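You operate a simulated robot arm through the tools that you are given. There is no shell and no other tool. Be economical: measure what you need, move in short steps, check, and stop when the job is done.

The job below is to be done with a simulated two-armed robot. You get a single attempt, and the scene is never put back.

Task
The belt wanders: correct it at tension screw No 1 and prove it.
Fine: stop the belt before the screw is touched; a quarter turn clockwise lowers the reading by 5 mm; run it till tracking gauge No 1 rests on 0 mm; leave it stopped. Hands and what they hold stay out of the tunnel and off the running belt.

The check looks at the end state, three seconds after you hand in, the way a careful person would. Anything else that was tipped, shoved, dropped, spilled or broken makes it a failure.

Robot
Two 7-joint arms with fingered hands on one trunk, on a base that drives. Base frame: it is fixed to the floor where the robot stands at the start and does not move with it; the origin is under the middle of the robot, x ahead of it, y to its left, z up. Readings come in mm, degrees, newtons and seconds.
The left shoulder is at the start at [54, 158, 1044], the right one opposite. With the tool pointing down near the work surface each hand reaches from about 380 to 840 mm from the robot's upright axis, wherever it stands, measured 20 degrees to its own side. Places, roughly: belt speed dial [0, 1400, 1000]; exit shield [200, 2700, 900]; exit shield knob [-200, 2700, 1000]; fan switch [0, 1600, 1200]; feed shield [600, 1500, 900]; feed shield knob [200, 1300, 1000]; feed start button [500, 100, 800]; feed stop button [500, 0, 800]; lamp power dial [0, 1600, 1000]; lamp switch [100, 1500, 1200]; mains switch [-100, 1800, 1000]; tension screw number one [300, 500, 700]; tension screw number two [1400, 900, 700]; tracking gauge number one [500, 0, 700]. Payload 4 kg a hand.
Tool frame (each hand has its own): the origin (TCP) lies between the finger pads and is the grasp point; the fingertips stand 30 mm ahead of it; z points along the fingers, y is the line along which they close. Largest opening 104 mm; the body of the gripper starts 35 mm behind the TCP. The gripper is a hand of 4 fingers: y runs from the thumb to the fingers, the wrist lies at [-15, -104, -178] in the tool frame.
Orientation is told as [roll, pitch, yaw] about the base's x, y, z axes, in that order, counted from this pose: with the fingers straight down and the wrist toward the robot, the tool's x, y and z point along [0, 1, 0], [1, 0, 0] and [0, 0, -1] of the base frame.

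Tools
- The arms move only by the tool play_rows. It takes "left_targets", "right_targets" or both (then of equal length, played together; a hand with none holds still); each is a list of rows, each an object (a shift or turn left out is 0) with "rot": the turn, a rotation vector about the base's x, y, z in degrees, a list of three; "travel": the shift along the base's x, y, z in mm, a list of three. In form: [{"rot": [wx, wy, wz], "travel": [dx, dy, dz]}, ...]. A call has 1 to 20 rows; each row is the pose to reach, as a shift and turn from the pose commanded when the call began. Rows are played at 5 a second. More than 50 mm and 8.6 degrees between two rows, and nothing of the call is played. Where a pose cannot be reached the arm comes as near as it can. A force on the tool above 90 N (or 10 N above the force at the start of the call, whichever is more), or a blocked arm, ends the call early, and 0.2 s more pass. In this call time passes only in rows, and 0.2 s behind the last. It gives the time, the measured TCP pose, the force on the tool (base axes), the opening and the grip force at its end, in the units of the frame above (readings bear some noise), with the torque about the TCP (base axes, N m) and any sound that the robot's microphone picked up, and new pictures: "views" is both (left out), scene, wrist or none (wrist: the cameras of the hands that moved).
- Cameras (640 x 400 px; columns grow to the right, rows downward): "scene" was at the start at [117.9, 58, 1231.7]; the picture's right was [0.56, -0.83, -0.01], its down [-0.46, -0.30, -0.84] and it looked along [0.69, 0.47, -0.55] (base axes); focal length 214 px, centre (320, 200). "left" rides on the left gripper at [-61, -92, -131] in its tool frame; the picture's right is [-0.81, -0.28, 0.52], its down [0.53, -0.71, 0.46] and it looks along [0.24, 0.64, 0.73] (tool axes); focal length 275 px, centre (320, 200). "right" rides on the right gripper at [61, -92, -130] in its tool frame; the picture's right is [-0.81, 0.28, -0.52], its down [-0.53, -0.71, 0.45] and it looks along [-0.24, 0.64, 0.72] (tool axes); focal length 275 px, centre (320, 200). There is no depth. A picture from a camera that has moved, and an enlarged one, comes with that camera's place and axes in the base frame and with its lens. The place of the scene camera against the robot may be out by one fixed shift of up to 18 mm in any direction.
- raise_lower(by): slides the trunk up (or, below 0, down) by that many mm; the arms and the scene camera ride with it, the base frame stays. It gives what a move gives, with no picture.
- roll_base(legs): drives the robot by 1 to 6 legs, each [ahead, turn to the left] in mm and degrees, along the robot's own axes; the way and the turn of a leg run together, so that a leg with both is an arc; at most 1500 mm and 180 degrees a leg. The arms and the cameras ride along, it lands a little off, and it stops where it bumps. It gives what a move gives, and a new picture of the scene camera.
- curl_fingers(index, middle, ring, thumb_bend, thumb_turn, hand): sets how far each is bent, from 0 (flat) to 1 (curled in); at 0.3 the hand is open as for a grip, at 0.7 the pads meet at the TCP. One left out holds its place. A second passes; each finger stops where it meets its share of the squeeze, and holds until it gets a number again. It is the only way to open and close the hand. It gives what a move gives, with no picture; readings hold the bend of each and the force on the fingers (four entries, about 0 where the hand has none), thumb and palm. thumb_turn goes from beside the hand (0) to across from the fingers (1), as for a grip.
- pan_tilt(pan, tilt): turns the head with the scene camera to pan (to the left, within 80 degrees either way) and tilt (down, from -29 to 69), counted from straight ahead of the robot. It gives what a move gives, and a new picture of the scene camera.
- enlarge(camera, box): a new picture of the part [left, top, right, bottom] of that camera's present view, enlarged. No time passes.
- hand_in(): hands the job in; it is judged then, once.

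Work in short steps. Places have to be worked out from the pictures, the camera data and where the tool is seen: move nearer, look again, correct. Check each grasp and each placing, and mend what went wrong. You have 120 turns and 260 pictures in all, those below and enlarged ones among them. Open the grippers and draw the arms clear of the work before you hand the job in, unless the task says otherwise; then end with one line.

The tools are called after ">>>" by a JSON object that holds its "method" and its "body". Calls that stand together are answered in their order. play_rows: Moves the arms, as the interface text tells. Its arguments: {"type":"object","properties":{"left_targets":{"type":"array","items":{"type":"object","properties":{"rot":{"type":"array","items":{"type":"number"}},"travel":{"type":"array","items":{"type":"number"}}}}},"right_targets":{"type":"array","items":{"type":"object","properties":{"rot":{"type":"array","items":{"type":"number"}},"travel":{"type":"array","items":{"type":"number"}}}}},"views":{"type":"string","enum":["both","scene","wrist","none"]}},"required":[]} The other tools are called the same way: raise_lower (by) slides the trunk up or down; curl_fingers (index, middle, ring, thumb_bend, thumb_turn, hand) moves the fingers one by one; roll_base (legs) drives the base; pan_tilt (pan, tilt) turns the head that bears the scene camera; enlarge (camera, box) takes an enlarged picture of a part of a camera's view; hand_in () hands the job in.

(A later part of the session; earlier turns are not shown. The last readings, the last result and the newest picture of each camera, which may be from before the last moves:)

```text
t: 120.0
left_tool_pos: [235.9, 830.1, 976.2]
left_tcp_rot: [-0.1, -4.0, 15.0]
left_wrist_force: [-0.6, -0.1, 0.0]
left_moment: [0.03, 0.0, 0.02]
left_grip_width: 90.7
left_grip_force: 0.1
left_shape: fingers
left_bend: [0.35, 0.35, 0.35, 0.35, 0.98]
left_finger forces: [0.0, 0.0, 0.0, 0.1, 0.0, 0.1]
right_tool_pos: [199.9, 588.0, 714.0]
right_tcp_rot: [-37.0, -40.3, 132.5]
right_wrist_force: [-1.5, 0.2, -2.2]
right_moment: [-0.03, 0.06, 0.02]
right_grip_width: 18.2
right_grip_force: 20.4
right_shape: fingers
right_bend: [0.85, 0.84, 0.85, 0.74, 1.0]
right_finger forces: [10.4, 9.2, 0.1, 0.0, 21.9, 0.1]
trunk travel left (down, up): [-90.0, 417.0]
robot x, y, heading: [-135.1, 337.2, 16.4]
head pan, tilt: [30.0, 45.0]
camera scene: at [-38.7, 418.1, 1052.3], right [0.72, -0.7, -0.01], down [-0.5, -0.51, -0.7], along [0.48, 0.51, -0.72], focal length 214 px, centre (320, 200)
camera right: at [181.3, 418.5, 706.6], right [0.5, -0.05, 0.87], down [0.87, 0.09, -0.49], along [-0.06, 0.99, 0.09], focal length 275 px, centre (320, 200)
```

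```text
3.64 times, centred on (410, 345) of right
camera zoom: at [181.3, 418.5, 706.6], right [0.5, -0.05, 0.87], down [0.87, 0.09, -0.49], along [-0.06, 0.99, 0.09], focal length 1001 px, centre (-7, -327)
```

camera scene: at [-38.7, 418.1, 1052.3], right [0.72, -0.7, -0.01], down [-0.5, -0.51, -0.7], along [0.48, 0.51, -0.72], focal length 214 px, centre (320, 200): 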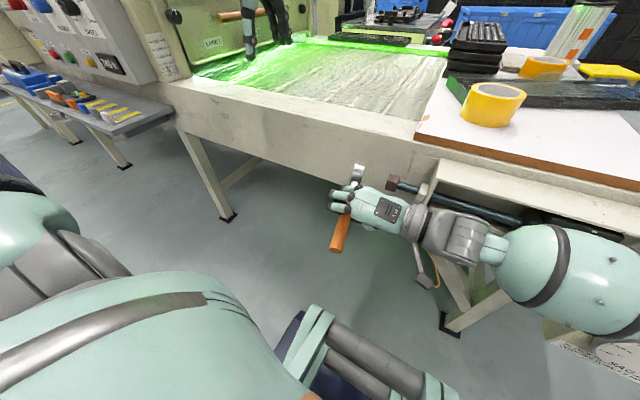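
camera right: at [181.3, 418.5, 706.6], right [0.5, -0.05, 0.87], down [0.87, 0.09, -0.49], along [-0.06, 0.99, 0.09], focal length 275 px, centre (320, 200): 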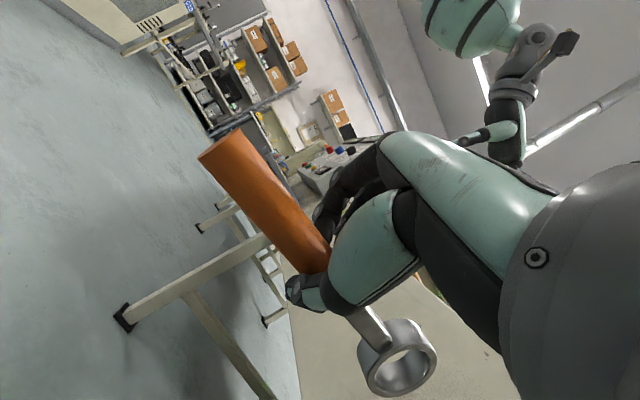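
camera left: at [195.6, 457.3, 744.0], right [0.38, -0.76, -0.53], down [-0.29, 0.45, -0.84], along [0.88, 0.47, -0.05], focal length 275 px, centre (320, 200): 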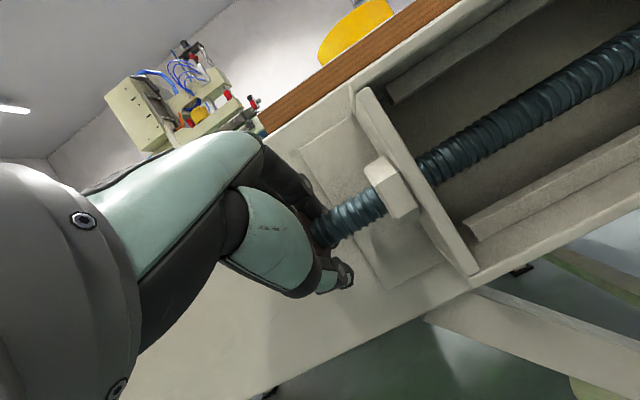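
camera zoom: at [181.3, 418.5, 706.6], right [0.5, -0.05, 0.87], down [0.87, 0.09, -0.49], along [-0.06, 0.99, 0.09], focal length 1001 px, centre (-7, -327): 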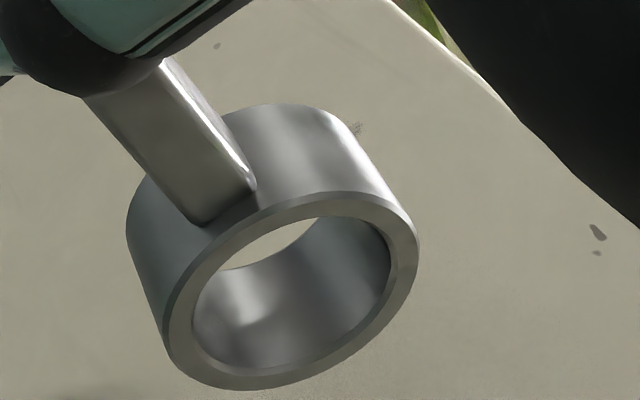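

In the scene picture the ring sits ~9 mm low of the screw axis line, so I need a second view. I bring the left hand's camera round to look from the head's end side, toward the ring and head.

>>> {"method": "play_rows", "body": {"left_targets": [{"rot": [0, 0, -7.8], "travel": [2, -10, -6]}, {"rot": [0, 0, -15.6], "travel": [3, -21, -12]}, {"rot": [0, 0, -23.4], "travel": [5, -31, -19]}, {"rot": [0, 0, -31.2], "travel": [7, -41, -25]}, {"rot": [0, 0, -39], "travel": [8, -52, -31]}, {"rot": [0, 0, -46.8], "travel": [10, -62, -38]}, {"rot": [0, 0, -54.6], "travel": [12, -72, -44]}, {"rot": [0, 0, -62.4], "travel": [14, -83, -50]}, {"rot": [0, 0, -70.2], "travel": [15, -93, -57]}, {"rot": [0, 0, -78], "travel": [17, -104, -63]}, {"rot": [0, 0, -85.8], "travel": [19, -114, -69]}, {"rot": [0, 0, -93.6], "travel": [20, -124, -75]}, {"rot": [0, 0, -101.4], "travel": [22, -135, -82]}, {"rot": [0, 0, -109], "travel": [24, -145, -88]}], "views": "wrist"}}

```text
t: 123.0
left_tool_pos: [260.0, 685.2, 887.8]
left_tcp_rot: [-0.2, -4.1, -94.1]
left_wrist_force: [0.2, 0.1, 0.7]
left_moment: [-0.02, -0.02, -0.01]
left_grip_width: 90.7
left_grip_force: 0.0
left_shape: fingers
left_bend: [0.35, 0.35, 0.35, 0.35, 0.98]
left_finger forces: [0.1, 0.0, 0.1, 0.1, 0.0, 0.0]
right_tool_pos: [198.9, 588.5, 716.1]
right_tcp_rot: [-36.9, -40.1, 132.5]
right_wrist_force: [-0.5, -0.7, -2.5]
right_moment: [-0.01, 0.09, 0.03]
right_grip_width: 17.6
right_grip_force: 20.7
right_shape: fingers
right_bend: [0.85, 0.84, 0.85, 0.74, 1.0]
right_finger forces: [10.4, 9.1, 0.1, 0.0, 21.8, 0.1]
trunk travel left (down, up): [-90.0, 417.0]
robot x, y, heading: [-137.6, 338.1, 15.9]
head pan, tilt: [30.0, 45.0]
camera left: at [205.1, 789.4, 1010.5], right [-0.79, 0.29, -0.53], down [0.58, 0.64, -0.51], along [0.19, -0.71, -0.68], focal length 275 px, centre (320, 200)
```

left: 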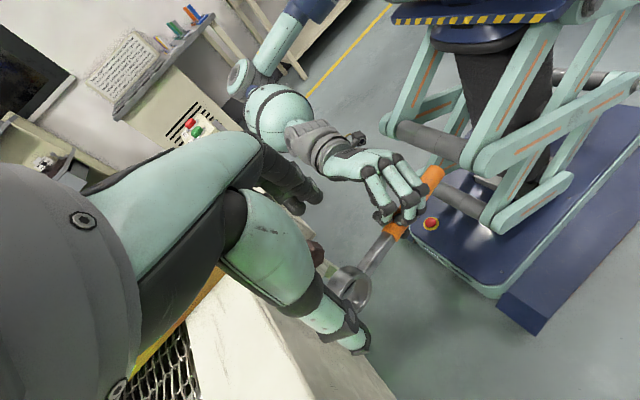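

This view is useful but the thumb partly hides the ring. I shift the left hand a little so ring and head come clear.

>>> {"method": "play_rows", "body": {"left_targets": [{"travel": [35, -13, 24]}, {"travel": [75, -28, 50]}, {"travel": [105, -40, 70]}], "views": "none"}}

>>> {"method": "enlarge", "body": {"camera": "left", "box": [340, 160, 540, 320]}}

```text
t: 123.8
left_tool_pos: [336.8, 653.2, 942.9]
left_tcp_rot: [-0.1, -4.0, -93.9]
left_wrist_force: [0.3, -0.1, 1.2]
left_moment: [0.06, -0.04, 0.01]
left_grip_width: 90.9
left_grip_force: 0.1
left_shape: fingers
left_bend: [0.35, 0.35, 0.35, 0.35, 0.98]
left_finger forces: [0.0, 0.0, 0.0, 0.0, 0.0, 0.0]
left hand out of reach, approached as far as the arm can: row 3
right_tool_pos: [197.4, 587.4, 716.5]
right_tcp_rot: [-37.1, -40.2, 132.6]
right_wrist_force: [0.4, 0.1, -2.3]
right_moment: [-0.02, 0.06, -0.01]
right_grip_width: 17.9
right_grip_force: 20.8
right_shape: fingers
right_bend: [0.85, 0.84, 0.85, 0.74, 1.0]
right_finger forces: [10.4, 9.3, 0.0, 0.0, 21.8, 0.1]
trunk travel left (down, up): [-90.0, 417.0]
robot x, y, heading: [-137.6, 336.9, 15.9]
head pan, tilt: [30.0, 45.0]
```

```text
2.50 times, centred on (440, 240) of left
camera zoom: at [281.6, 756.7, 1067.0], right [-0.79, 0.29, -0.53], down [0.58, 0.64, -0.51], along [0.2, -0.71, -0.68], focal length 688 px, centre (20, 100)
```

zoom: 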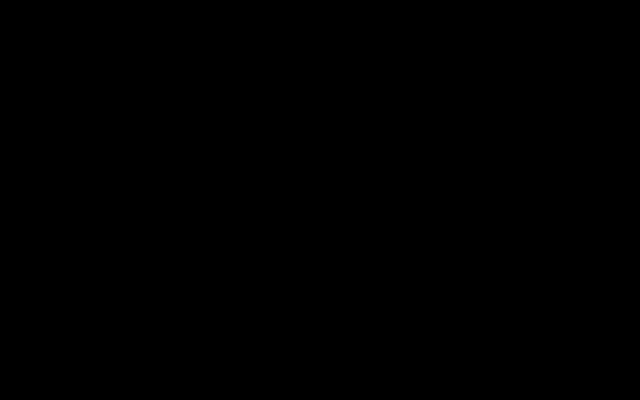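

The picture is black (something covers the lens there); I step halfway back.

>>> {"method": "play_rows", "body": {"left_targets": [{"travel": [-20, 8, -15]}, {"travel": [-40, 16, -30]}], "views": "wrist"}}

```text
t: 124.4
left_tool_pos: [298.3, 668.9, 912.4]
left_tcp_rot: [-0.1, -4.2, -94.0]
left_wrist_force: [0.8, -0.4, -0.1]
left_moment: [0.0, -0.04, 0.04]
left_grip_width: 90.4
left_grip_force: 0.0
left_shape: fingers
left_bend: [0.35, 0.35, 0.35, 0.35, 0.98]
left_finger forces: [0.0, 0.0, 0.1, 0.0, 0.0, 0.0]
right_tool_pos: [200.1, 588.8, 715.0]
right_tcp_rot: [-36.9, -40.1, 132.5]
right_wrist_force: [-0.3, -0.1, -3.3]
right_moment: [0.01, 0.06, 0.02]
right_grip_width: 17.9
right_grip_force: 20.6
right_shape: fingers
right_bend: [0.85, 0.84, 0.85, 0.74, 1.0]
right_finger forces: [10.4, 9.1, 0.1, 0.0, 21.8, 0.0]
trunk travel left (down, up): [-90.0, 417.0]
robot x, y, heading: [-132.9, 339.3, 15.6]
head pan, tilt: [30.0, 45.0]
camera left: at [243.8, 772.9, 1035.8], right [-0.79, 0.29, -0.53], down [0.58, 0.64, -0.51], along [0.19, -0.71, -0.68], focal length 275 px, centre (320, 200)
```

left: 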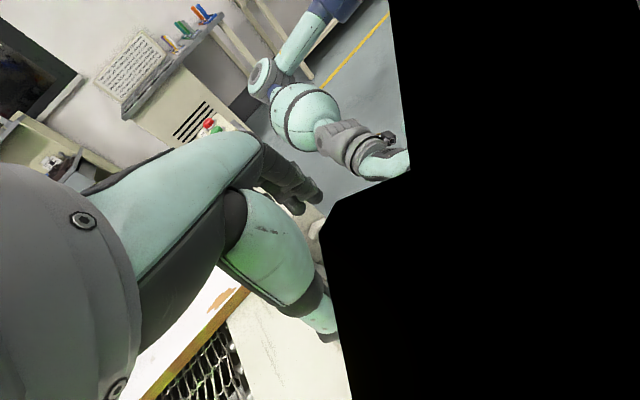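

The left upper arm blocks that spot. I return to the first viewpoint and fold the left thumb aside instead.

>>> {"method": "play_rows", "body": {"left_targets": [{"travel": [-20, 8, -12]}, {"travel": [-40, 16, -25]}], "views": "none"}}

>>> {"method": "curl_fingers", "body": {"hand": "left", "thumb_turn": 0, "thumb_bend": 0}}

>>> {"method": "enlarge", "body": {"camera": "left", "box": [260, 200, 460, 340]}}

```text
t: 125.0
left_tool_pos: [257.5, 685.2, 888.8]
left_tcp_rot: [-0.2, -4.1, -94.0]
left_wrist_force: [-0.7, 0.8, 0.0]
left_moment: [-0.02, -0.01, 0.02]
left_grip_width: 91.0
left_grip_force: 0.1
left_shape: fingers
left_bend: [0.35, 0.35, 0.35, 0.35, 0.98]
left_finger forces: [0.0, 0.1, 0.0, 0.0, 0.1, 0.0]
right_tool_pos: [198.9, 588.8, 715.5]
right_tcp_rot: [-36.9, -40.2, 132.3]
right_wrist_force: [0.2, -0.1, -2.2]
right_moment: [-0.02, 0.07, 0.01]
right_grip_width: 18.1
right_grip_force: 20.6
right_shape: fingers
right_bend: [0.85, 0.84, 0.85, 0.74, 1.0]
right_finger forces: [10.5, 9.2, 0.1, 0.0, 21.8, 0.0]
trunk travel left (down, up): [-90.0, 417.0]
robot x, y, heading: [-133.4, 336.9, 16.0]
head pan, tilt: [30.0, 45.0]
```

```text
t: 126.0
left_tool_pos: [257.1, 685.0, 889.3]
left_tcp_rot: [-0.2, -4.1, -94.0]
left_wrist_force: [0.1, -0.1, -0.7]
left_moment: [0.03, 0.04, 0.02]
left_grip_width: 154.8
left_grip_force: 0.1
left_shape: fingers
left_bend: [0.35, 0.35, 0.35, 0.0, 0.0]
left_finger forces: [0.0, 0.0, 0.0, 0.0, 0.0, 0.1]
right_tool_pos: [198.9, 588.3, 715.3]
right_tcp_rot: [-36.9, -40.2, 132.4]
right_wrist_force: [1.0, 0.8, -2.4]
right_moment: [0.01, 0.07, 0.0]
right_grip_width: 18.0
right_grip_force: 20.7
right_shape: fingers
right_bend: [0.85, 0.84, 0.85, 0.74, 1.0]
right_finger forces: [10.3, 9.1, 0.0, 0.0, 21.8, 0.0]
trunk travel left (down, up): [-90.0, 417.0]
robot x, y, heading: [-136.3, 341.3, 16.0]
head pan, tilt: [30.0, 45.0]
```

```text
2.86 times, centred on (360, 270) of left
camera zoom: at [202.5, 788.5, 1011.8], right [-0.79, 0.29, -0.53], down [0.58, 0.64, -0.51], along [0.19, -0.71, -0.68], focal length 786 px, centre (206, 0)
```

zoom: 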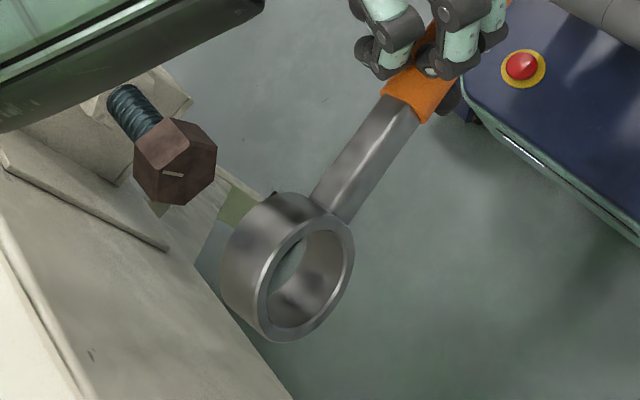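

Excellent end-on view; the head even has a white index mark. The ring centre is ~10.5 mm short (x′) and 3 mm low, with ~9° yaw and ~7° tilt error. I correct these.

>>> {"method": "play_rows", "body": {"right_targets": [{"rot": [-3.3, -1, -4.5], "travel": [1.5, 9.3, 2.4]}, {"rot": [-6.7, -2, -9], "travel": [3, 18.7, 4.8]}], "views": "none"}}

>>> {"method": "enlarge", "body": {"camera": "left", "box": [280, 210, 420, 320]}}

>>> {"method": "enlarge", "body": {"camera": "scene", "box": [330, 150, 430, 225]}}

>>> {"method": "enlarge", "body": {"camera": "right", "box": [330, 290, 490, 400]}}

```text
t: 126.6
left_tool_pos: [257.8, 684.4, 887.2]
left_tcp_rot: [-0.1, -4.2, -93.9]
left_wrist_force: [-0.7, 0.0, 0.1]
left_moment: [0.01, 0.02, 0.03]
left_grip_width: 154.4
left_grip_force: 0.2
left_shape: fingers
left_bend: [0.35, 0.35, 0.35, 0.0, 0.0]
left_finger forces: [0.0, 0.0, 0.0, 0.1, 0.0, 0.0]
right_tool_pos: [200.6, 608.0, 720.9]
right_tcp_rot: [-33.9, -33.6, 121.5]
right_wrist_force: [0.1, 0.6, -2.9]
right_moment: [-0.02, 0.08, 0.02]
right_grip_width: 18.0
right_grip_force: 20.8
right_shape: fingers
right_bend: [0.85, 0.84, 0.85, 0.74, 1.0]
right_finger forces: [10.3, 9.2, 0.0, 0.0, 21.7, 0.0]
trunk travel left (down, up): [-90.0, 417.0]
robot x, y, heading: [-135.4, 339.6, 15.6]
head pan, tilt: [30.0, 45.0]
```

```text
3.64 times, centred on (350, 265) of left
camera zoom: at [202.4, 788.8, 1011.7], right [-0.79, 0.29, -0.53], down [0.58, 0.64, -0.51], along [0.19, -0.71, -0.68], focal length 1001 px, centre (211, -36)
```

zoom: 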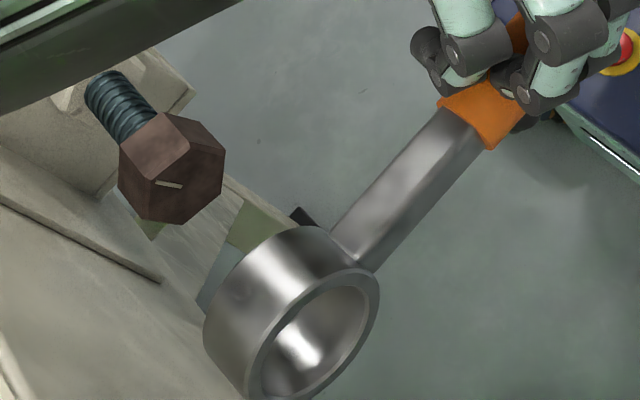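

```text
5.33 times, centred on (380, 188) of scene
camera zoom: at [-38.8, 418.6, 1052.3], right [0.72, -0.7, -0.01], down [-0.5, -0.51, -0.7], along [0.48, 0.51, -0.72], focal length 1144 px, centre (0, 267)
```

zoom: 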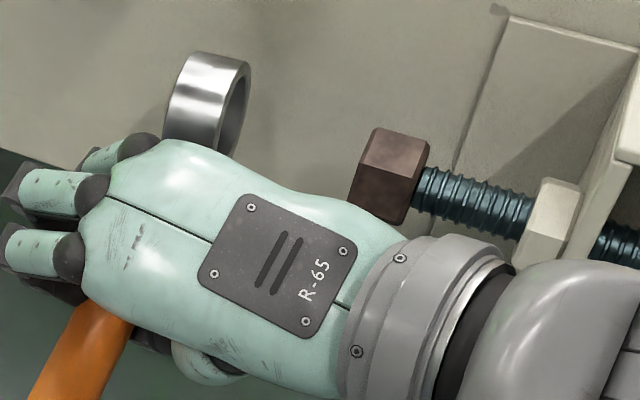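

```text
3.64 times, centred on (410, 345) of right
camera zoom: at [156.7, 442.4, 731.5], right [0.46, -0.02, 0.89], down [0.88, -0.11, -0.46], along [0.1, 0.99, -0.03], focal length 1001 px, centre (-7, -327)
```

zoom: 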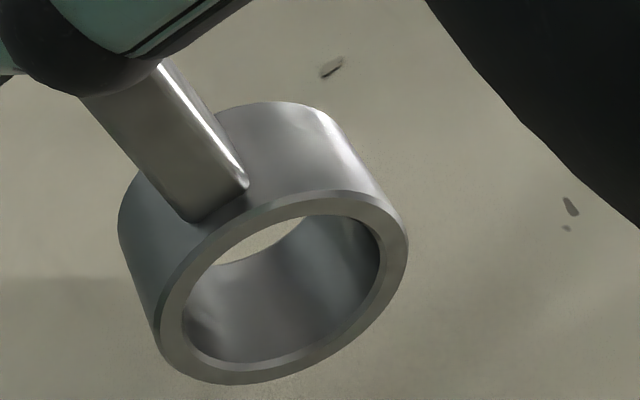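

Ring centre now computed at x′≈478.5, z≈719.5 vs axis 479/719 — aligned. I trim the last ~5° and advance to ~35 mm from seated.

>>> {"method": "play_rows", "body": {"right_targets": [{"rot": [1.2, 0.35, -2.5], "travel": [0, 5, 0]}, {"rot": [2.4, 0.7, -5], "travel": [0, 10, 0]}, {"rot": [2.4, 0.7, -5], "travel": [6, -13, 0]}, {"rot": [2.4, 0.7, -5], "travel": [11.3, -36, 0]}], "views": "none"}}

>>> {"method": "enlarge", "body": {"camera": "left", "box": [270, 210, 410, 310]}}

>>> {"method": "enlarge", "body": {"camera": "scene", "box": [340, 150, 420, 210]}}

>>> {"method": "enlarge", "body": {"camera": "right", "box": [330, 290, 490, 400]}}

```text
t: 127.6
left_tool_pos: [257.6, 684.7, 888.9]
left_tcp_rot: [-0.1, -4.0, -93.9]
left_wrist_force: [-0.8, -0.1, -0.3]
left_moment: [0.0, 0.0, 0.01]
left_grip_width: 154.6
left_grip_force: 0.1
left_shape: fingers
left_bend: [0.35, 0.35, 0.35, 0.0, 0.0]
left_finger forces: [0.0, 0.0, 0.1, 0.1, 0.0, 0.1]
right_tool_pos: [210.9, 570.9, 720.1]
right_tcp_rot: [-34.5, -36.0, 117.0]
right_wrist_force: [-0.2, -0.1, -1.9]
right_moment: [0.0, 0.09, 0.04]
right_grip_width: 18.0
right_grip_force: 20.6
right_shape: fingers
right_bend: [0.85, 0.84, 0.85, 0.74, 1.0]
right_finger forces: [10.3, 9.1, 0.0, 0.0, 21.8, 0.1]
trunk travel left (down, up): [-90.0, 417.0]
robot x, y, heading: [-135.7, 339.9, 15.5]
head pan, tilt: [30.0, 45.0]
```

```text
4.00 times, centred on (340, 260) of left
camera zoom: at [202.5, 788.2, 1012.0], right [-0.79, 0.29, -0.53], down [0.58, 0.64, -0.51], along [0.19, -0.71, -0.68], focal length 1101 px, centre (240, -40)
```

zoom: 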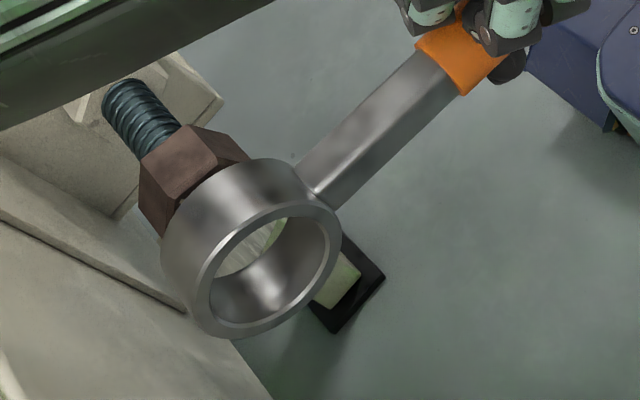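

```text
6.67 times, centred on (380, 180) of scene
camera zoom: at [-38.7, 418.1, 1052.4], right [0.72, -0.7, -0.01], down [-0.5, -0.51, -0.7], along [0.48, 0.51, -0.72], focal length 1430 px, centre (-80, 333)
```

zoom: 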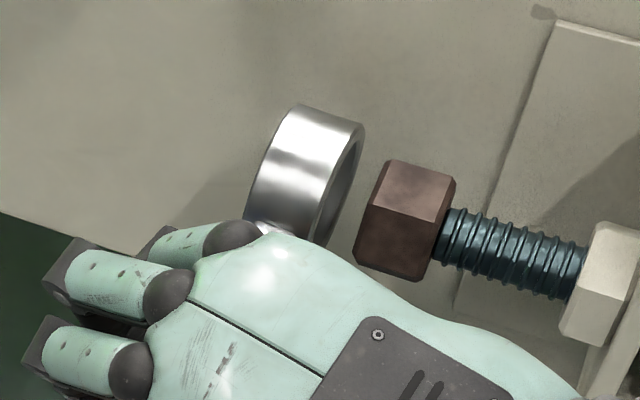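

```text
3.64 times, centred on (410, 345) of right
camera zoom: at [153.1, 410.5, 725.0], right [0.47, -0.1, 0.88], down [0.86, -0.16, -0.48], along [0.19, 0.98, 0.01], focal length 1001 px, centre (-7, -327)
```

zoom: 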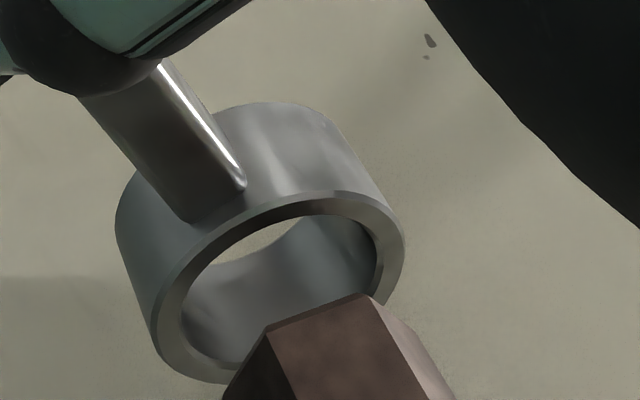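

Alignment agrees to ~1–2 mm across three views. I creep 13 mm along −y′ to the brink of the head and look again.

>>> {"method": "play_rows", "body": {"right_targets": [{"travel": [1.9, -6.2, 0.5]}, {"travel": [3.7, -12.5, 1]}], "views": "none"}}

>>> {"method": "enlarge", "body": {"camera": "scene", "box": [350, 155, 410, 205]}}

>>> {"method": "enlarge", "body": {"camera": "right", "box": [340, 310, 470, 400]}}

>>> {"method": "enlarge", "body": {"camera": "left", "box": [290, 230, 370, 290]}}

```text
t: 128.2
left_tool_pos: [257.0, 684.1, 888.5]
left_tcp_rot: [-0.2, -4.1, -94.0]
left_wrist_force: [0.8, -0.1, 0.8]
left_moment: [0.0, 0.03, 0.01]
left_grip_width: 154.8
left_grip_force: 0.0
left_shape: fingers
left_bend: [0.35, 0.35, 0.35, 0.0, 0.0]
left_finger forces: [0.1, 0.0, 0.0, 0.0, 0.0, 0.0]
right_tool_pos: [217.0, 558.3, 721.3]
right_tcp_rot: [-34.6, -36.2, 116.9]
right_wrist_force: [-0.7, 0.4, -2.3]
right_moment: [-0.02, 0.13, 0.0]
right_grip_width: 17.8
right_grip_force: 20.8
right_shape: fingers
right_bend: [0.85, 0.84, 0.85, 0.74, 1.0]
right_finger forces: [10.4, 9.2, 0.1, 0.1, 21.9, 0.0]
trunk travel left (down, up): [-90.0, 417.0]
robot x, y, heading: [-139.2, 336.8, 15.9]
head pan, tilt: [30.0, 45.0]
```

```text
8.00 times, centred on (380, 180) of scene
camera zoom: at [-38.7, 418.3, 1052.3], right [0.72, -0.7, -0.01], down [-0.5, -0.51, -0.7], along [0.48, 0.51, -0.72], focal length 1716 px, centre (-160, 360)
```

zoom: 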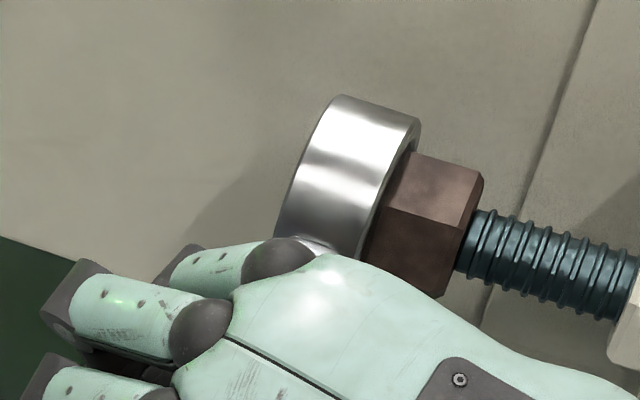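

```text
4.44 times, centred on (405, 355) of right
camera zoom: at [157.9, 397.9, 725.8], right [0.47, -0.1, 0.88], down [0.86, -0.16, -0.48], along [0.19, 0.98, 0.01], focal length 1224 px, centre (-58, -489)
```

zoom: 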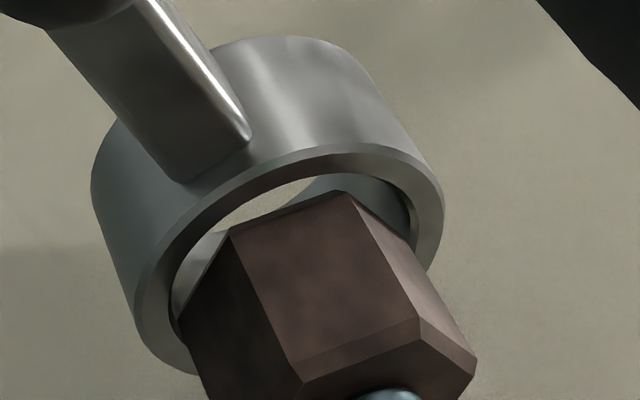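

```text
6.67 times, centred on (330, 260) of left
camera zoom: at [202.5, 788.4, 1011.8], right [-0.79, 0.29, -0.53], down [0.58, 0.64, -0.51], along [0.19, -0.71, -0.68], focal length 1835 px, centre (253, -200)
```

zoom: 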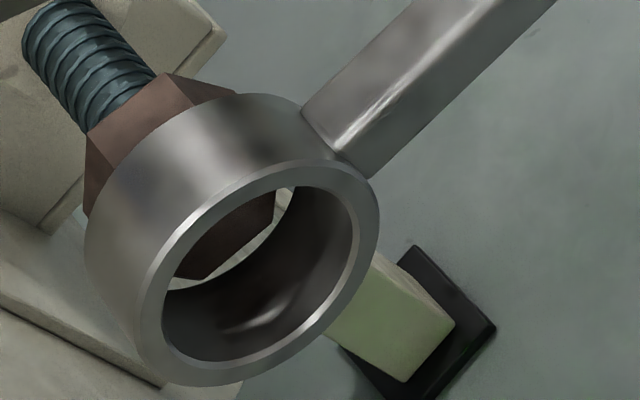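

The head is just entering the ring's bore with clearance round it. I advance in small steps watching the force.

>>> {"method": "play_rows", "body": {"right_targets": [{"travel": [0.9, -2.9, 0]}, {"travel": [1.7, -5.8, 0]}, {"travel": [2.6, -8.6, 0]}], "views": "none"}}

>>> {"method": "enlarge", "body": {"camera": "right", "box": [340, 310, 470, 400]}}

>>> {"method": "enlarge", "body": {"camera": "left", "box": [290, 230, 370, 290]}}

```text
t: 129.0
left_tool_pos: [258.1, 684.3, 887.4]
left_tcp_rot: [-0.3, -4.1, -93.9]
left_wrist_force: [0.0, 0.8, 0.1]
left_moment: [-0.02, 0.0, 0.02]
left_grip_width: 154.6
left_grip_force: 0.1
left_shape: fingers
left_bend: [0.35, 0.35, 0.35, 0.0, 0.0]
left_finger forces: [0.1, 0.0, 0.0, 0.1, 0.0, 0.1]
right_tool_pos: [218.2, 549.2, 721.8]
right_tcp_rot: [-34.4, -36.1, 117.0]
right_wrist_force: [-0.3, 0.5, -4.4]
right_moment: [0.03, 0.07, 0.01]
right_grip_width: 17.8
right_grip_force: 21.0
right_shape: fingers
right_bend: [0.85, 0.84, 0.85, 0.74, 1.0]
right_finger forces: [10.5, 9.0, 0.0, 0.0, 22.0, 0.0]
trunk travel left (down, up): [-90.0, 417.0]
robot x, y, heading: [-136.3, 340.1, 15.7]
head pan, tilt: [30.0, 45.0]
```

```text
4.44 times, centred on (405, 355) of right
camera zoom: at [160.4, 389.0, 726.4], right [0.47, -0.1, 0.88], down [0.86, -0.16, -0.48], along [0.19, 0.98, 0.01], focal length 1224 px, centre (-58, -489)
```

zoom: 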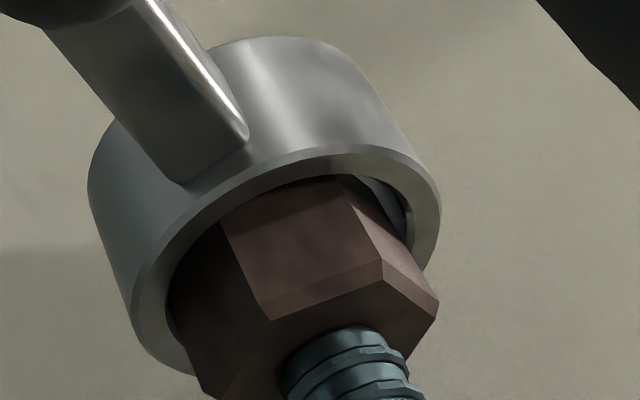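

```text
6.67 times, centred on (330, 260) of left
camera zoom: at [202.5, 788.4, 1011.8], right [-0.79, 0.29, -0.53], down [0.58, 0.64, -0.51], along [0.19, -0.71, -0.68], focal length 1835 px, centre (253, -200)
```

zoom: 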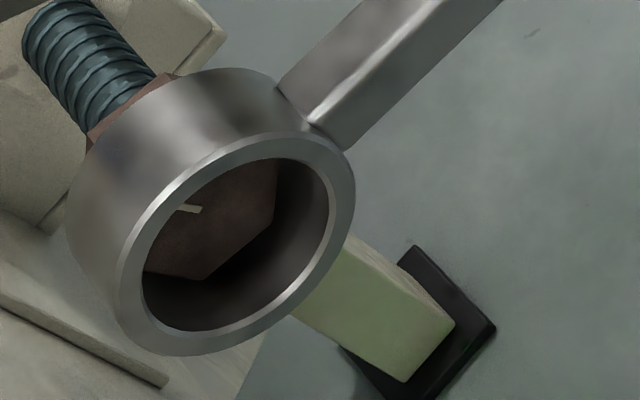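

It slides on without force. I continue another 12 mm to seat the ring fully on the head.

>>> {"method": "play_rows", "body": {"right_targets": [{"travel": [0.9, -2.9, 0]}, {"travel": [1.7, -5.8, 0]}, {"travel": [2.6, -8.6, 0]}, {"travel": [3.4, -11.5, 0]}], "views": "none"}}

>>> {"method": "enlarge", "body": {"camera": "right", "box": [340, 310, 470, 400]}}

>>> {"method": "enlarge", "body": {"camera": "left", "box": [280, 230, 360, 290]}}

>>> {"method": "enlarge", "body": {"camera": "scene", "box": [350, 155, 410, 205]}}

```text
t: 130.0
left_tool_pos: [256.5, 684.5, 887.7]
left_tcp_rot: [-0.2, -4.1, -93.8]
left_wrist_force: [0.6, -0.4, 0.8]
left_moment: [0.04, 0.02, 0.02]
left_grip_width: 155.0
left_grip_force: 0.0
left_shape: fingers
left_bend: [0.35, 0.35, 0.35, 0.0, 0.0]
left_finger forces: [0.0, 0.1, 0.0, 0.0, 0.1, 0.0]
right_tool_pos: [222.3, 537.4, 721.5]
right_tcp_rot: [-34.6, -36.2, 116.9]
right_wrist_force: [0.6, -0.2, -3.1]
right_moment: [0.0, 0.08, -0.01]
right_grip_width: 17.6
right_grip_force: 20.5
right_shape: fingers
right_bend: [0.85, 0.84, 0.85, 0.74, 1.0]
right_finger forces: [10.4, 9.1, 0.0, 0.1, 21.8, 0.0]
trunk travel left (down, up): [-90.0, 417.0]
robot x, y, heading: [-138.3, 341.0, 16.0]
head pan, tilt: [30.0, 45.0]
```

```text
4.44 times, centred on (405, 355) of right
camera zoom: at [163.6, 377.3, 726.3], right [0.47, -0.1, 0.88], down [0.86, -0.16, -0.48], along [0.19, 0.98, 0.01], focal length 1224 px, centre (-58, -489)
```

zoom: 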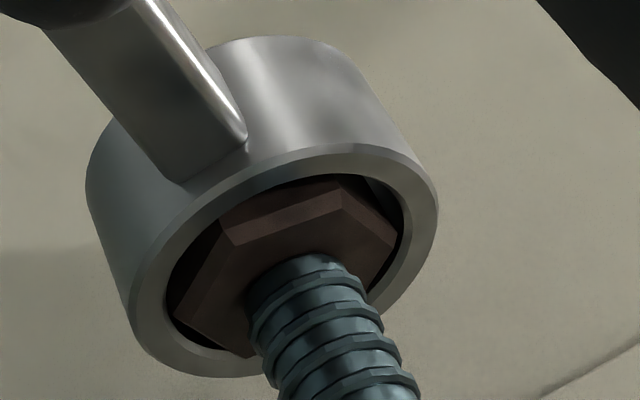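

```text
6.67 times, centred on (320, 260) of left
camera zoom: at [202.5, 788.4, 1011.8], right [-0.79, 0.29, -0.53], down [0.58, 0.64, -0.51], along [0.19, -0.71, -0.68], focal length 1835 px, centre (320, -200)
```

zoom: 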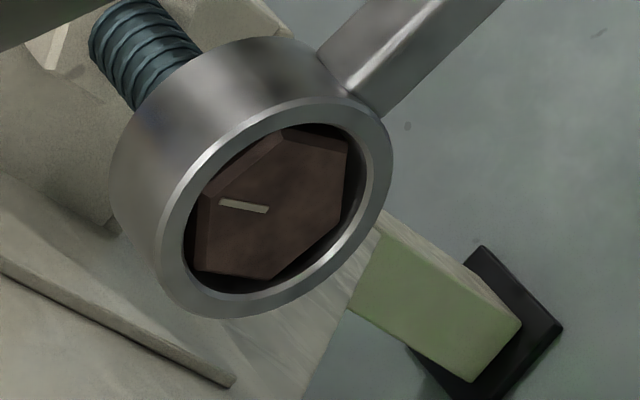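

```text
8.00 times, centred on (380, 180) of scene
camera zoom: at [-38.7, 418.3, 1052.3], right [0.72, -0.7, -0.01], down [-0.5, -0.51, -0.7], along [0.48, 0.51, -0.72], focal length 1716 px, centre (-160, 360)
```

zoom: 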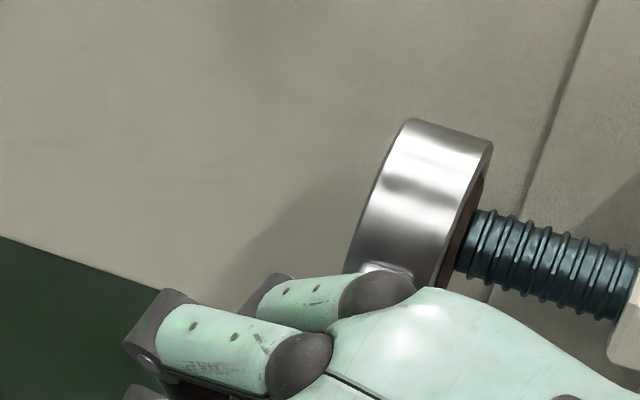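

The ring is seated on the head, mark visible at its centre-left. I turn the handle up 24° (anticlockwise seen from the head) and check whether the mark follows.

>>> {"method": "play_rows", "body": {"right_targets": [{"rot": [-1.1, 3.8, 0], "travel": [0.5, 0.1, 7.9]}, {"rot": [-2.3, 7.7, 0], "travel": [1.4, 0.4, 15.7]}, {"rot": [-3.4, 11.5, 0], "travel": [2.9, 0.8, 23.5]}, {"rot": [-4.5, 15.3, 0], "travel": [4.9, 1.4, 31.1]}, {"rot": [-5.7, 19.2, 0], "travel": [7.5, 2.2, 38.5]}, {"rot": [-6.8, 23, 0], "travel": [10.4, 3.1, 45.8]}], "views": "none"}}

>>> {"method": "enlarge", "body": {"camera": "left", "box": [280, 220, 380, 290]}}

>>> {"method": "enlarge", "body": {"camera": "right", "box": [340, 310, 470, 400]}}

```text
t: 131.4
left_tool_pos: [258.6, 685.0, 887.5]
left_tcp_rot: [-0.1, -4.1, -93.9]
left_wrist_force: [0.2, 0.2, -0.2]
left_moment: [0.01, -0.03, -0.02]
left_grip_width: 154.9
left_grip_force: 0.0
left_shape: fingers
left_bend: [0.35, 0.35, 0.35, 0.0, 0.0]
left_finger forces: [0.1, 0.0, 0.0, 0.1, 0.0, 0.0]
right_tool_pos: [232.9, 540.2, 768.1]
right_tcp_rot: [-4.5, -36.8, 98.7]
right_wrist_force: [-0.6, 0.8, -2.9]
right_moment: [0.02, 0.03, -0.05]
right_grip_width: 17.9
right_grip_force: 20.5
right_shape: fingers
right_bend: [0.85, 0.84, 0.85, 0.74, 1.0]
right_finger forces: [10.2, 9.4, 0.0, 0.0, 21.8, 0.0]
trunk travel left (down, up): [-90.0, 417.0]
robot x, y, heading: [-138.6, 339.0, 15.8]
head pan, tilt: [30.0, 45.0]
```

```text
5.71 times, centred on (330, 255) of left
camera zoom: at [202.4, 788.6, 1011.8], right [-0.79, 0.29, -0.53], down [0.58, 0.64, -0.51], along [0.19, -0.71, -0.68], focal length 1573 px, centre (263, -114)
```

zoom: 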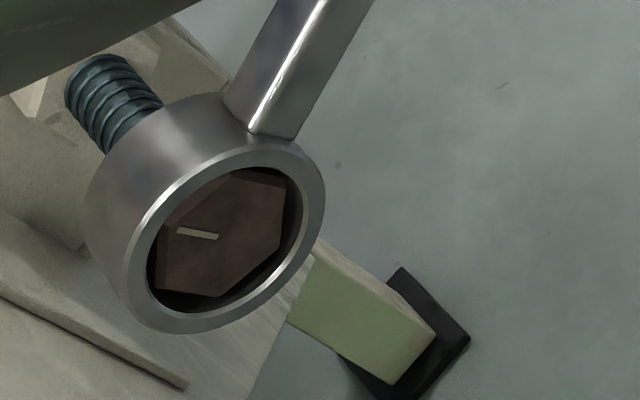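

```text
4.44 times, centred on (405, 355) of right
camera zoom: at [184.9, 383.8, 813.1], right [0.78, -0.01, 0.63], down [0.61, -0.23, -0.76], along [0.15, 0.97, -0.18], focal length 1224 px, centre (-58, -489)
```

zoom: 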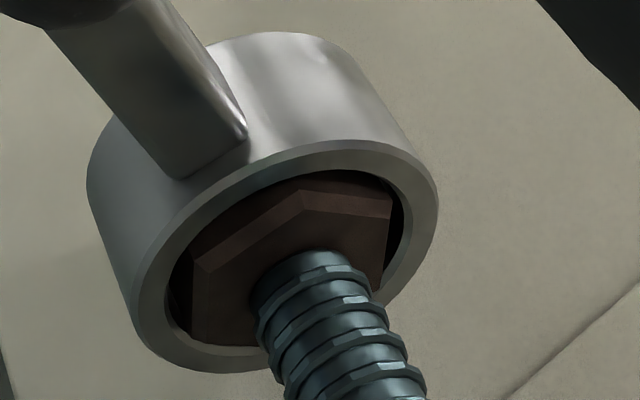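

The mark hasn't moved and there is no force: the ring turned loosely so far. I keep turning to see whether it takes up on the head's corners.

>>> {"method": "play_rows", "body": {"right_targets": [{"rot": [-1.1, 3.8, 0], "travel": [3.6, 1.1, 6.9]}, {"rot": [-2.3, 7.7, 0], "travel": [7.4, 2.2, 13.8]}, {"rot": [-3.4, 11.5, 0], "travel": [11.8, 3.5, 20.3]}, {"rot": [-4.5, 15.3, 0], "travel": [16.6, 4.9, 26.4]}, {"rot": [-5.7, 19.2, 0], "travel": [21.8, 6.4, 32.2]}, {"rot": [-6.8, 23, 0], "travel": [27.4, 8.1, 37.5]}, {"rot": [-8, 26.8, 0], "travel": [33.3, 9.9, 42.4]}, {"rot": [-9.1, 30.7, 0], "travel": [39.5, 11.7, 46.9]}], "views": "none"}}

>>> {"method": "enlarge", "body": {"camera": "left", "box": [280, 220, 380, 290]}}

```text
t: 133.2
left_tool_pos: [257.7, 683.8, 887.0]
left_tcp_rot: [-0.2, -4.1, -93.9]
left_wrist_force: [-0.1, -0.4, -0.2]
left_moment: [0.02, 0.04, -0.01]
left_grip_width: 154.5
left_grip_force: 0.1
left_shape: fingers
left_bend: [0.35, 0.35, 0.35, 0.0, 0.0]
left_finger forces: [0.0, 0.0, 0.1, 0.1, 0.0, 0.0]
right_tool_pos: [271.5, 553.6, 813.8]
right_tcp_rot: [31.5, -26.7, 79.5]
right_wrist_force: [-0.5, -0.2, -2.9]
right_moment: [0.01, 0.06, 0.01]
right_grip_width: 17.8
right_grip_force: 21.0
right_shape: fingers
right_bend: [0.85, 0.84, 0.85, 0.73, 1.0]
right_finger forces: [10.6, 9.9, 0.0, 0.0, 21.9, 0.1]
right hand out of reach, approached as far as the arm can: row 3, 4
trunk travel left (down, up): [-90.0, 417.0]
robot x, y, heading: [-137.0, 342.2, 15.8]
head pan, tilt: [30.0, 45.0]
```

```text
5.71 times, centred on (330, 255) of left
camera zoom: at [202.9, 788.6, 1011.6], right [-0.79, 0.29, -0.53], down [0.58, 0.64, -0.51], along [0.19, -0.71, -0.68], focal length 1573 px, centre (263, -114)
```

zoom: 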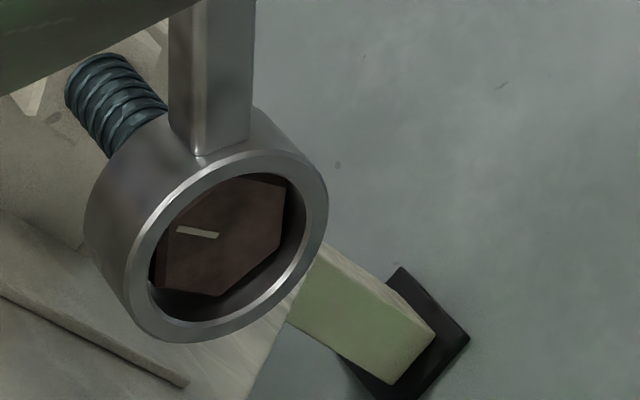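

The ring spins freely on the head. But comparing the mark (now ~17° past 12 o'clock, anticlockwise) with the first pictures, the earlier finger twist seems to have actually turned the screw ~17°. So turning by hand works; first I take the left hand away and slide the ring off the head.

>>> {"method": "play_rows", "body": {"left_targets": [{"travel": [-15, 25, 35]}, {"travel": [-30, 55, 70]}, {"travel": [-40, 90, 100]}], "views": "none"}}

>>> {"method": "play_rows", "body": {"right_targets": [{"travel": [-3, 10, 0]}, {"travel": [-6, 20, 0]}, {"travel": [-9, 30, 0]}, {"travel": [-13, 45, 0]}, {"travel": [-19, 63, 0]}, {"travel": [-45, 70, 10]}, {"travel": [-75, 70, 40]}, {"travel": [-95, 60, 75]}], "views": "scene"}}

```text
t: 134.0
left_tool_pos: [218.4, 775.5, 987.6]
left_tcp_rot: [-0.2, -4.0, -94.0]
left_wrist_force: [0.3, 0.0, -0.2]
left_moment: [0.0, 0.02, 0.0]
left_grip_width: 154.9
left_grip_force: 0.1
left_shape: fingers
left_bend: [0.35, 0.35, 0.35, 0.0, 0.0]
left_finger forces: [0.0, 0.0, 0.0, 0.0, 0.0, 0.1]
right_tool_pos: [270.9, 553.0, 813.9]
right_tcp_rot: [31.3, -26.7, 79.5]
right_wrist_force: [0.4, 0.4, -2.8]
right_moment: [0.02, 0.04, -0.02]
right_grip_width: 17.8
right_grip_force: 21.5
right_shape: fingers
right_bend: [0.85, 0.84, 0.85, 0.73, 1.0]
right_finger forces: [10.6, 9.8, 0.1, 0.1, 21.8, 0.0]
trunk travel left (down, up): [-90.0, 417.0]
robot x, y, heading: [-134.5, 343.6, 15.8]
head pan, tilt: [30.0, 45.0]
```

```text
t: 135.8
left_tool_pos: [218.8, 774.7, 988.3]
left_tcp_rot: [0.0, -4.0, -93.9]
left_wrist_force: [0.1, -0.8, 0.2]
left_moment: [0.0, -0.01, 0.02]
left_grip_width: 154.6
left_grip_force: 0.0
left_shape: fingers
left_bend: [0.35, 0.35, 0.35, 0.0, 0.0]
left_finger forces: [0.0, 0.0, 0.0, 0.1, 0.1, 0.1]
right_tool_pos: [174.9, 611.4, 890.8]
right_tcp_rot: [31.2, -26.7, 79.5]
right_wrist_force: [-0.4, 0.0, -2.9]
right_moment: [0.0, 0.03, 0.0]
right_grip_width: 17.9
right_grip_force: 21.2
right_shape: fingers
right_bend: [0.85, 0.84, 0.85, 0.73, 1.0]
right_finger forces: [10.4, 10.0, 0.0, 0.1, 21.9, 0.0]
trunk travel left (down, up): [-90.0, 417.0]
robot x, y, heading: [-133.8, 340.0, 16.0]
head pan, tilt: [30.0, 45.0]
camera scene: at [-39.9, 417.9, 1052.5], right [0.72, -0.7, -0.01], down [-0.5, -0.51, -0.7], along [0.48, 0.51, -0.71], focal length 214 px, centre (320, 200)
```

scene: 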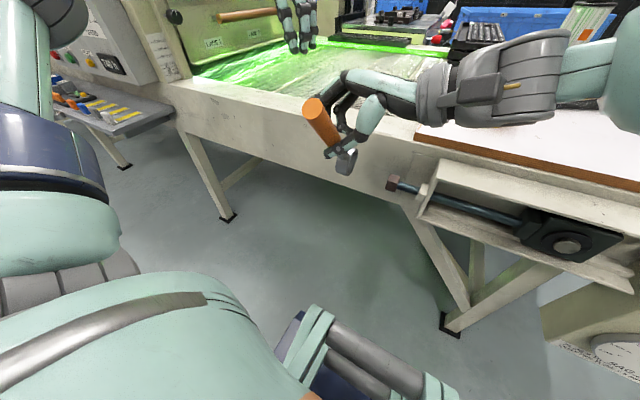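

I raise the trunk, swing the wrench hand to the right out of the way, then drive ~170 mm to the left so the left hand can take the head end-on.

>>> {"method": "raise_lower", "body": {"by": 130}}

>>> {"method": "play_rows", "body": {"right_targets": [{"travel": [10, -35, 10]}, {"travel": [20, -70, 20]}, {"travel": [30, -105, 30]}, {"travel": [40, -140, 30]}, {"travel": [50, -175, 30]}, {"travel": [60, -210, 30]}], "views": "none"}}

>>> {"method": "roll_base", "body": {"legs": [[0, 74], [173, 0], [0, -74]]}}

```text
t: 137.4
left_tool_pos: [219.1, 775.3, 1119.3]
left_tcp_rot: [-0.2, -4.1, -93.9]
left_wrist_force: [0.8, -0.2, -1.2]
left_moment: [0.0, 0.01, 0.01]
left_grip_width: 154.8
left_grip_force: 0.0
left_shape: fingers
left_bend: [0.35, 0.35, 0.35, 0.0, 0.0]
left_finger forces: [0.0, 0.0, 0.0, 0.0, 0.0, 0.1]
right_tool_pos: [177.6, 609.6, 1022.0]
right_tcp_rot: [31.3, -26.6, 79.5]
right_wrist_force: [0.4, -0.9, -2.5]
right_moment: [0.0, 0.05, 0.01]
right_grip_width: 17.9
right_grip_force: 20.6
right_shape: fingers
right_bend: [0.85, 0.84, 0.85, 0.73, 1.0]
right_finger forces: [10.2, 10.0, 0.0, 0.1, 22.0, 0.0]
trunk travel left (down, up): [-220.0, 287.0]
robot x, y, heading: [-135.3, 337.8, 15.9]
head pan, tilt: [30.0, 45.0]
```

```text
t: 138.8
left_tool_pos: [218.7, 775.3, 1119.7]
left_tcp_rot: [-0.2, -4.0, -93.9]
left_wrist_force: [0.5, 0.3, -0.6]
left_moment: [0.02, 0.0, -0.01]
left_grip_width: 154.7
left_grip_force: 0.0
left_shape: fingers
left_bend: [0.35, 0.35, 0.35, 0.0, 0.0]
left_finger forces: [0.0, 0.0, 0.0, 0.0, 0.1, 0.0]
right_tool_pos: [238.1, 398.9, 1051.9]
right_tcp_rot: [31.3, -26.8, 79.5]
right_wrist_force: [-0.4, -0.6, -3.4]
right_moment: [0.03, 0.02, -0.02]
right_grip_width: 17.5
right_grip_force: 20.8
right_shape: fingers
right_bend: [0.85, 0.84, 0.85, 0.73, 1.0]
right_finger forces: [10.0, 10.0, 0.1, 0.1, 21.7, 0.0]
trunk travel left (down, up): [-220.0, 287.0]
robot x, y, heading: [-138.3, 344.8, 15.8]
head pan, tilt: [30.0, 45.0]
```

```text
t: 146.8
left_tool_pos: [204.0, 958.1, 1118.1]
left_tcp_rot: [-0.3, -4.0, -92.7]
left_wrist_force: [-0.5, 0.3, -0.3]
left_moment: [0.03, -0.04, 0.0]
left_grip_width: 154.9
left_grip_force: 0.2
left_shape: fingers
left_bend: [0.35, 0.35, 0.35, 0.0, 0.0]
left_finger forces: [0.0, 0.0, 0.0, 0.1, 0.1, 0.0]
right_tool_pos: [231.0, 581.6, 1050.9]
right_tcp_rot: [31.4, -26.8, 80.8]
right_wrist_force: [-0.4, 0.8, -2.8]
right_moment: [0.02, -0.01, 0.0]
right_grip_width: 17.3
right_grip_force: 19.7
right_shape: fingers
right_bend: [0.85, 0.84, 0.85, 0.73, 1.0]
right_finger forces: [9.3, 9.9, 0.0, 0.0, 20.6, 0.1]
trunk travel left (down, up): [-220.0, 287.0]
robot x, y, heading: [-143.3, 520.8, 17.2]
head pan, tilt: [30.0, 45.0]
camera scene: at [-46.6, 601.5, 1183.6], right [0.73, -0.68, -0.01], down [-0.49, -0.52, -0.7], along [0.47, 0.52, -0.72], focal length 214 px, centre (320, 200)
```

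scene: 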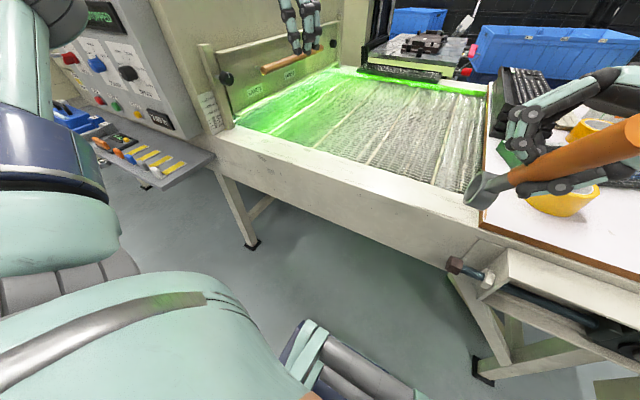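

Landed at [-143,521,17°]; the head is at local (468,−105), mirrored to the pose tested before. I move the wrench hand further right and start bringing the left hand in.

>>> {"method": "play_rows", "body": {"left_targets": [{"rot": [0, 0, 3.8], "travel": [8, -33, -20]}, {"rot": [0, 0, 7.6], "travel": [15, -66, -40]}, {"rot": [0, 0, 11.4], "travel": [23, -99, -60]}, {"rot": [0, 0, 15.2], "travel": [31, -132, -80]}, {"rot": [0, 0, 19], "travel": [38, -165, -100]}, {"rot": [0, 0, 19], "travel": [46, -198, -118]}], "right_targets": [{"travel": [7, -24, 0]}, {"travel": [14, -48, 0]}, {"travel": [22, -72, 0]}, {"travel": [29, -96, 0]}, {"travel": [37, -120, 0]}, {"travel": [44, -143, 0]}], "views": "none"}}

>>> {"method": "play_rows", "body": {"left_targets": [{"rot": [-7.2, -2.1, 0], "travel": [0, 0, 0]}, {"rot": [-14.4, -4.3, 0]}, {"rot": [-21.6, -6.4, 0]}, {"rot": [-28.8, -8.5, 0]}, {"rot": [-36, -10.6, 0]}, {"rot": [-43.2, -12.8, 0]}, {"rot": [-50.3, -14.9, 0]}, {"rot": [-57.5, -17, 0]}, {"rot": [-64.7, -19.2, 0]}, {"rot": [-71.9, -21.3, 0]}, {"rot": [-79.1, -23.4, 0]}, {"rot": [-86.3, -25.6, 0]}], "views": "both"}}

```text
t: 148.2
left_tool_pos: [235.8, 753.8, 1006.4]
left_tcp_rot: [0.5, -3.7, -73.8]
left_wrist_force: [0.7, -1.3, -0.1]
left_moment: [0.03, 0.0, 0.01]
left_grip_width: 154.8
left_grip_force: 0.1
left_shape: fingers
left_bend: [0.35, 0.35, 0.35, 0.0, 0.0]
left_finger forces: [0.0, 0.0, 0.1, 0.0, 0.1, 0.0]
right_tool_pos: [278.0, 523.1, 1065.6]
right_tcp_rot: [30.9, -27.3, 81.1]
right_wrist_force: [0.5, 0.2, -1.8]
right_moment: [0.02, 0.0, -0.03]
right_grip_width: 17.0
right_grip_force: 20.6
right_shape: fingers
right_bend: [0.84, 0.84, 0.85, 0.73, 1.0]
right_finger forces: [9.7, 10.2, 0.0, 0.1, 21.5, 0.1]
right hand out of reach, approached as far as the arm can: row 3, 4, 5, 6
trunk travel left (down, up): [-220.0, 287.0]
robot x, y, heading: [-140.2, 521.0, 17.4]
head pan, tilt: [30.0, 45.0]
```

```text
t: 150.8
left_tool_pos: [235.9, 756.7, 1006.1]
left_tcp_rot: [0.6, -33.8, -73.7]
left_wrist_force: [-0.3, -0.3, 0.0]
left_moment: [-0.01, 0.01, 0.0]
left_grip_width: 155.0
left_grip_force: 0.1
left_shape: fingers
left_bend: [0.35, 0.35, 0.35, 0.0, 0.0]
left_finger forces: [0.0, 0.0, 0.1, 0.0, 0.1, 0.1]
left hand out of reach, approached as far as the arm can: row 5, 6, 7, 8, 9, 10, 11, 12
right_tool_pos: [276.7, 523.2, 1067.2]
right_tcp_rot: [30.9, -27.2, 81.2]
right_wrist_force: [-0.3, 0.1, -2.9]
right_moment: [0.04, 0.06, 0.0]
right_grip_width: 17.0
right_grip_force: 20.7
right_shape: fingers
right_bend: [0.84, 0.84, 0.85, 0.73, 1.0]
right_finger forces: [9.7, 10.2, 0.0, 0.0, 21.4, 0.0]
trunk travel left (down, up): [-220.0, 287.0]
robot x, y, heading: [-145.6, 520.3, 17.2]
head pan, tilt: [30.0, 45.0]
camera scene: at [-46.5, 601.6, 1183.6], right [0.73, -0.68, -0.01], down [-0.49, -0.52, -0.7], along [0.47, 0.52, -0.72], focal length 214 px, centre (320, 200)
camera left: at [133.9, 880.1, 1063.0], right [-0.75, -0.29, -0.59], down [0.42, 0.48, -0.77], along [0.5, -0.83, -0.24], focal length 275 px, centre (320, 200)
```

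scene: 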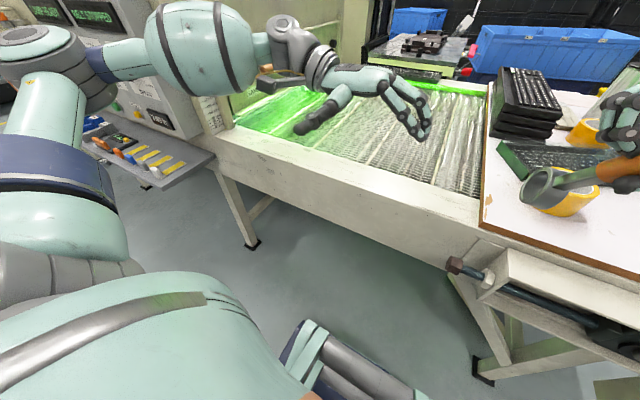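
left: 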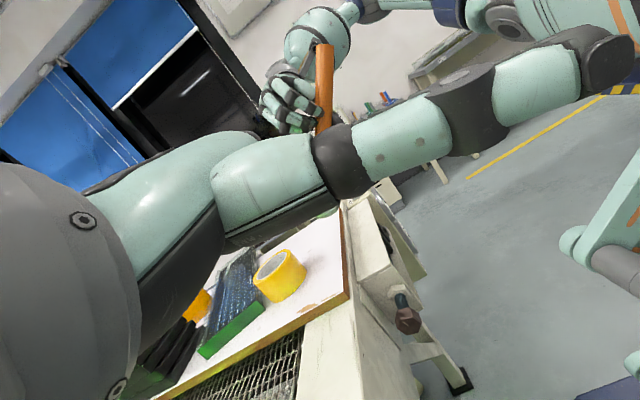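

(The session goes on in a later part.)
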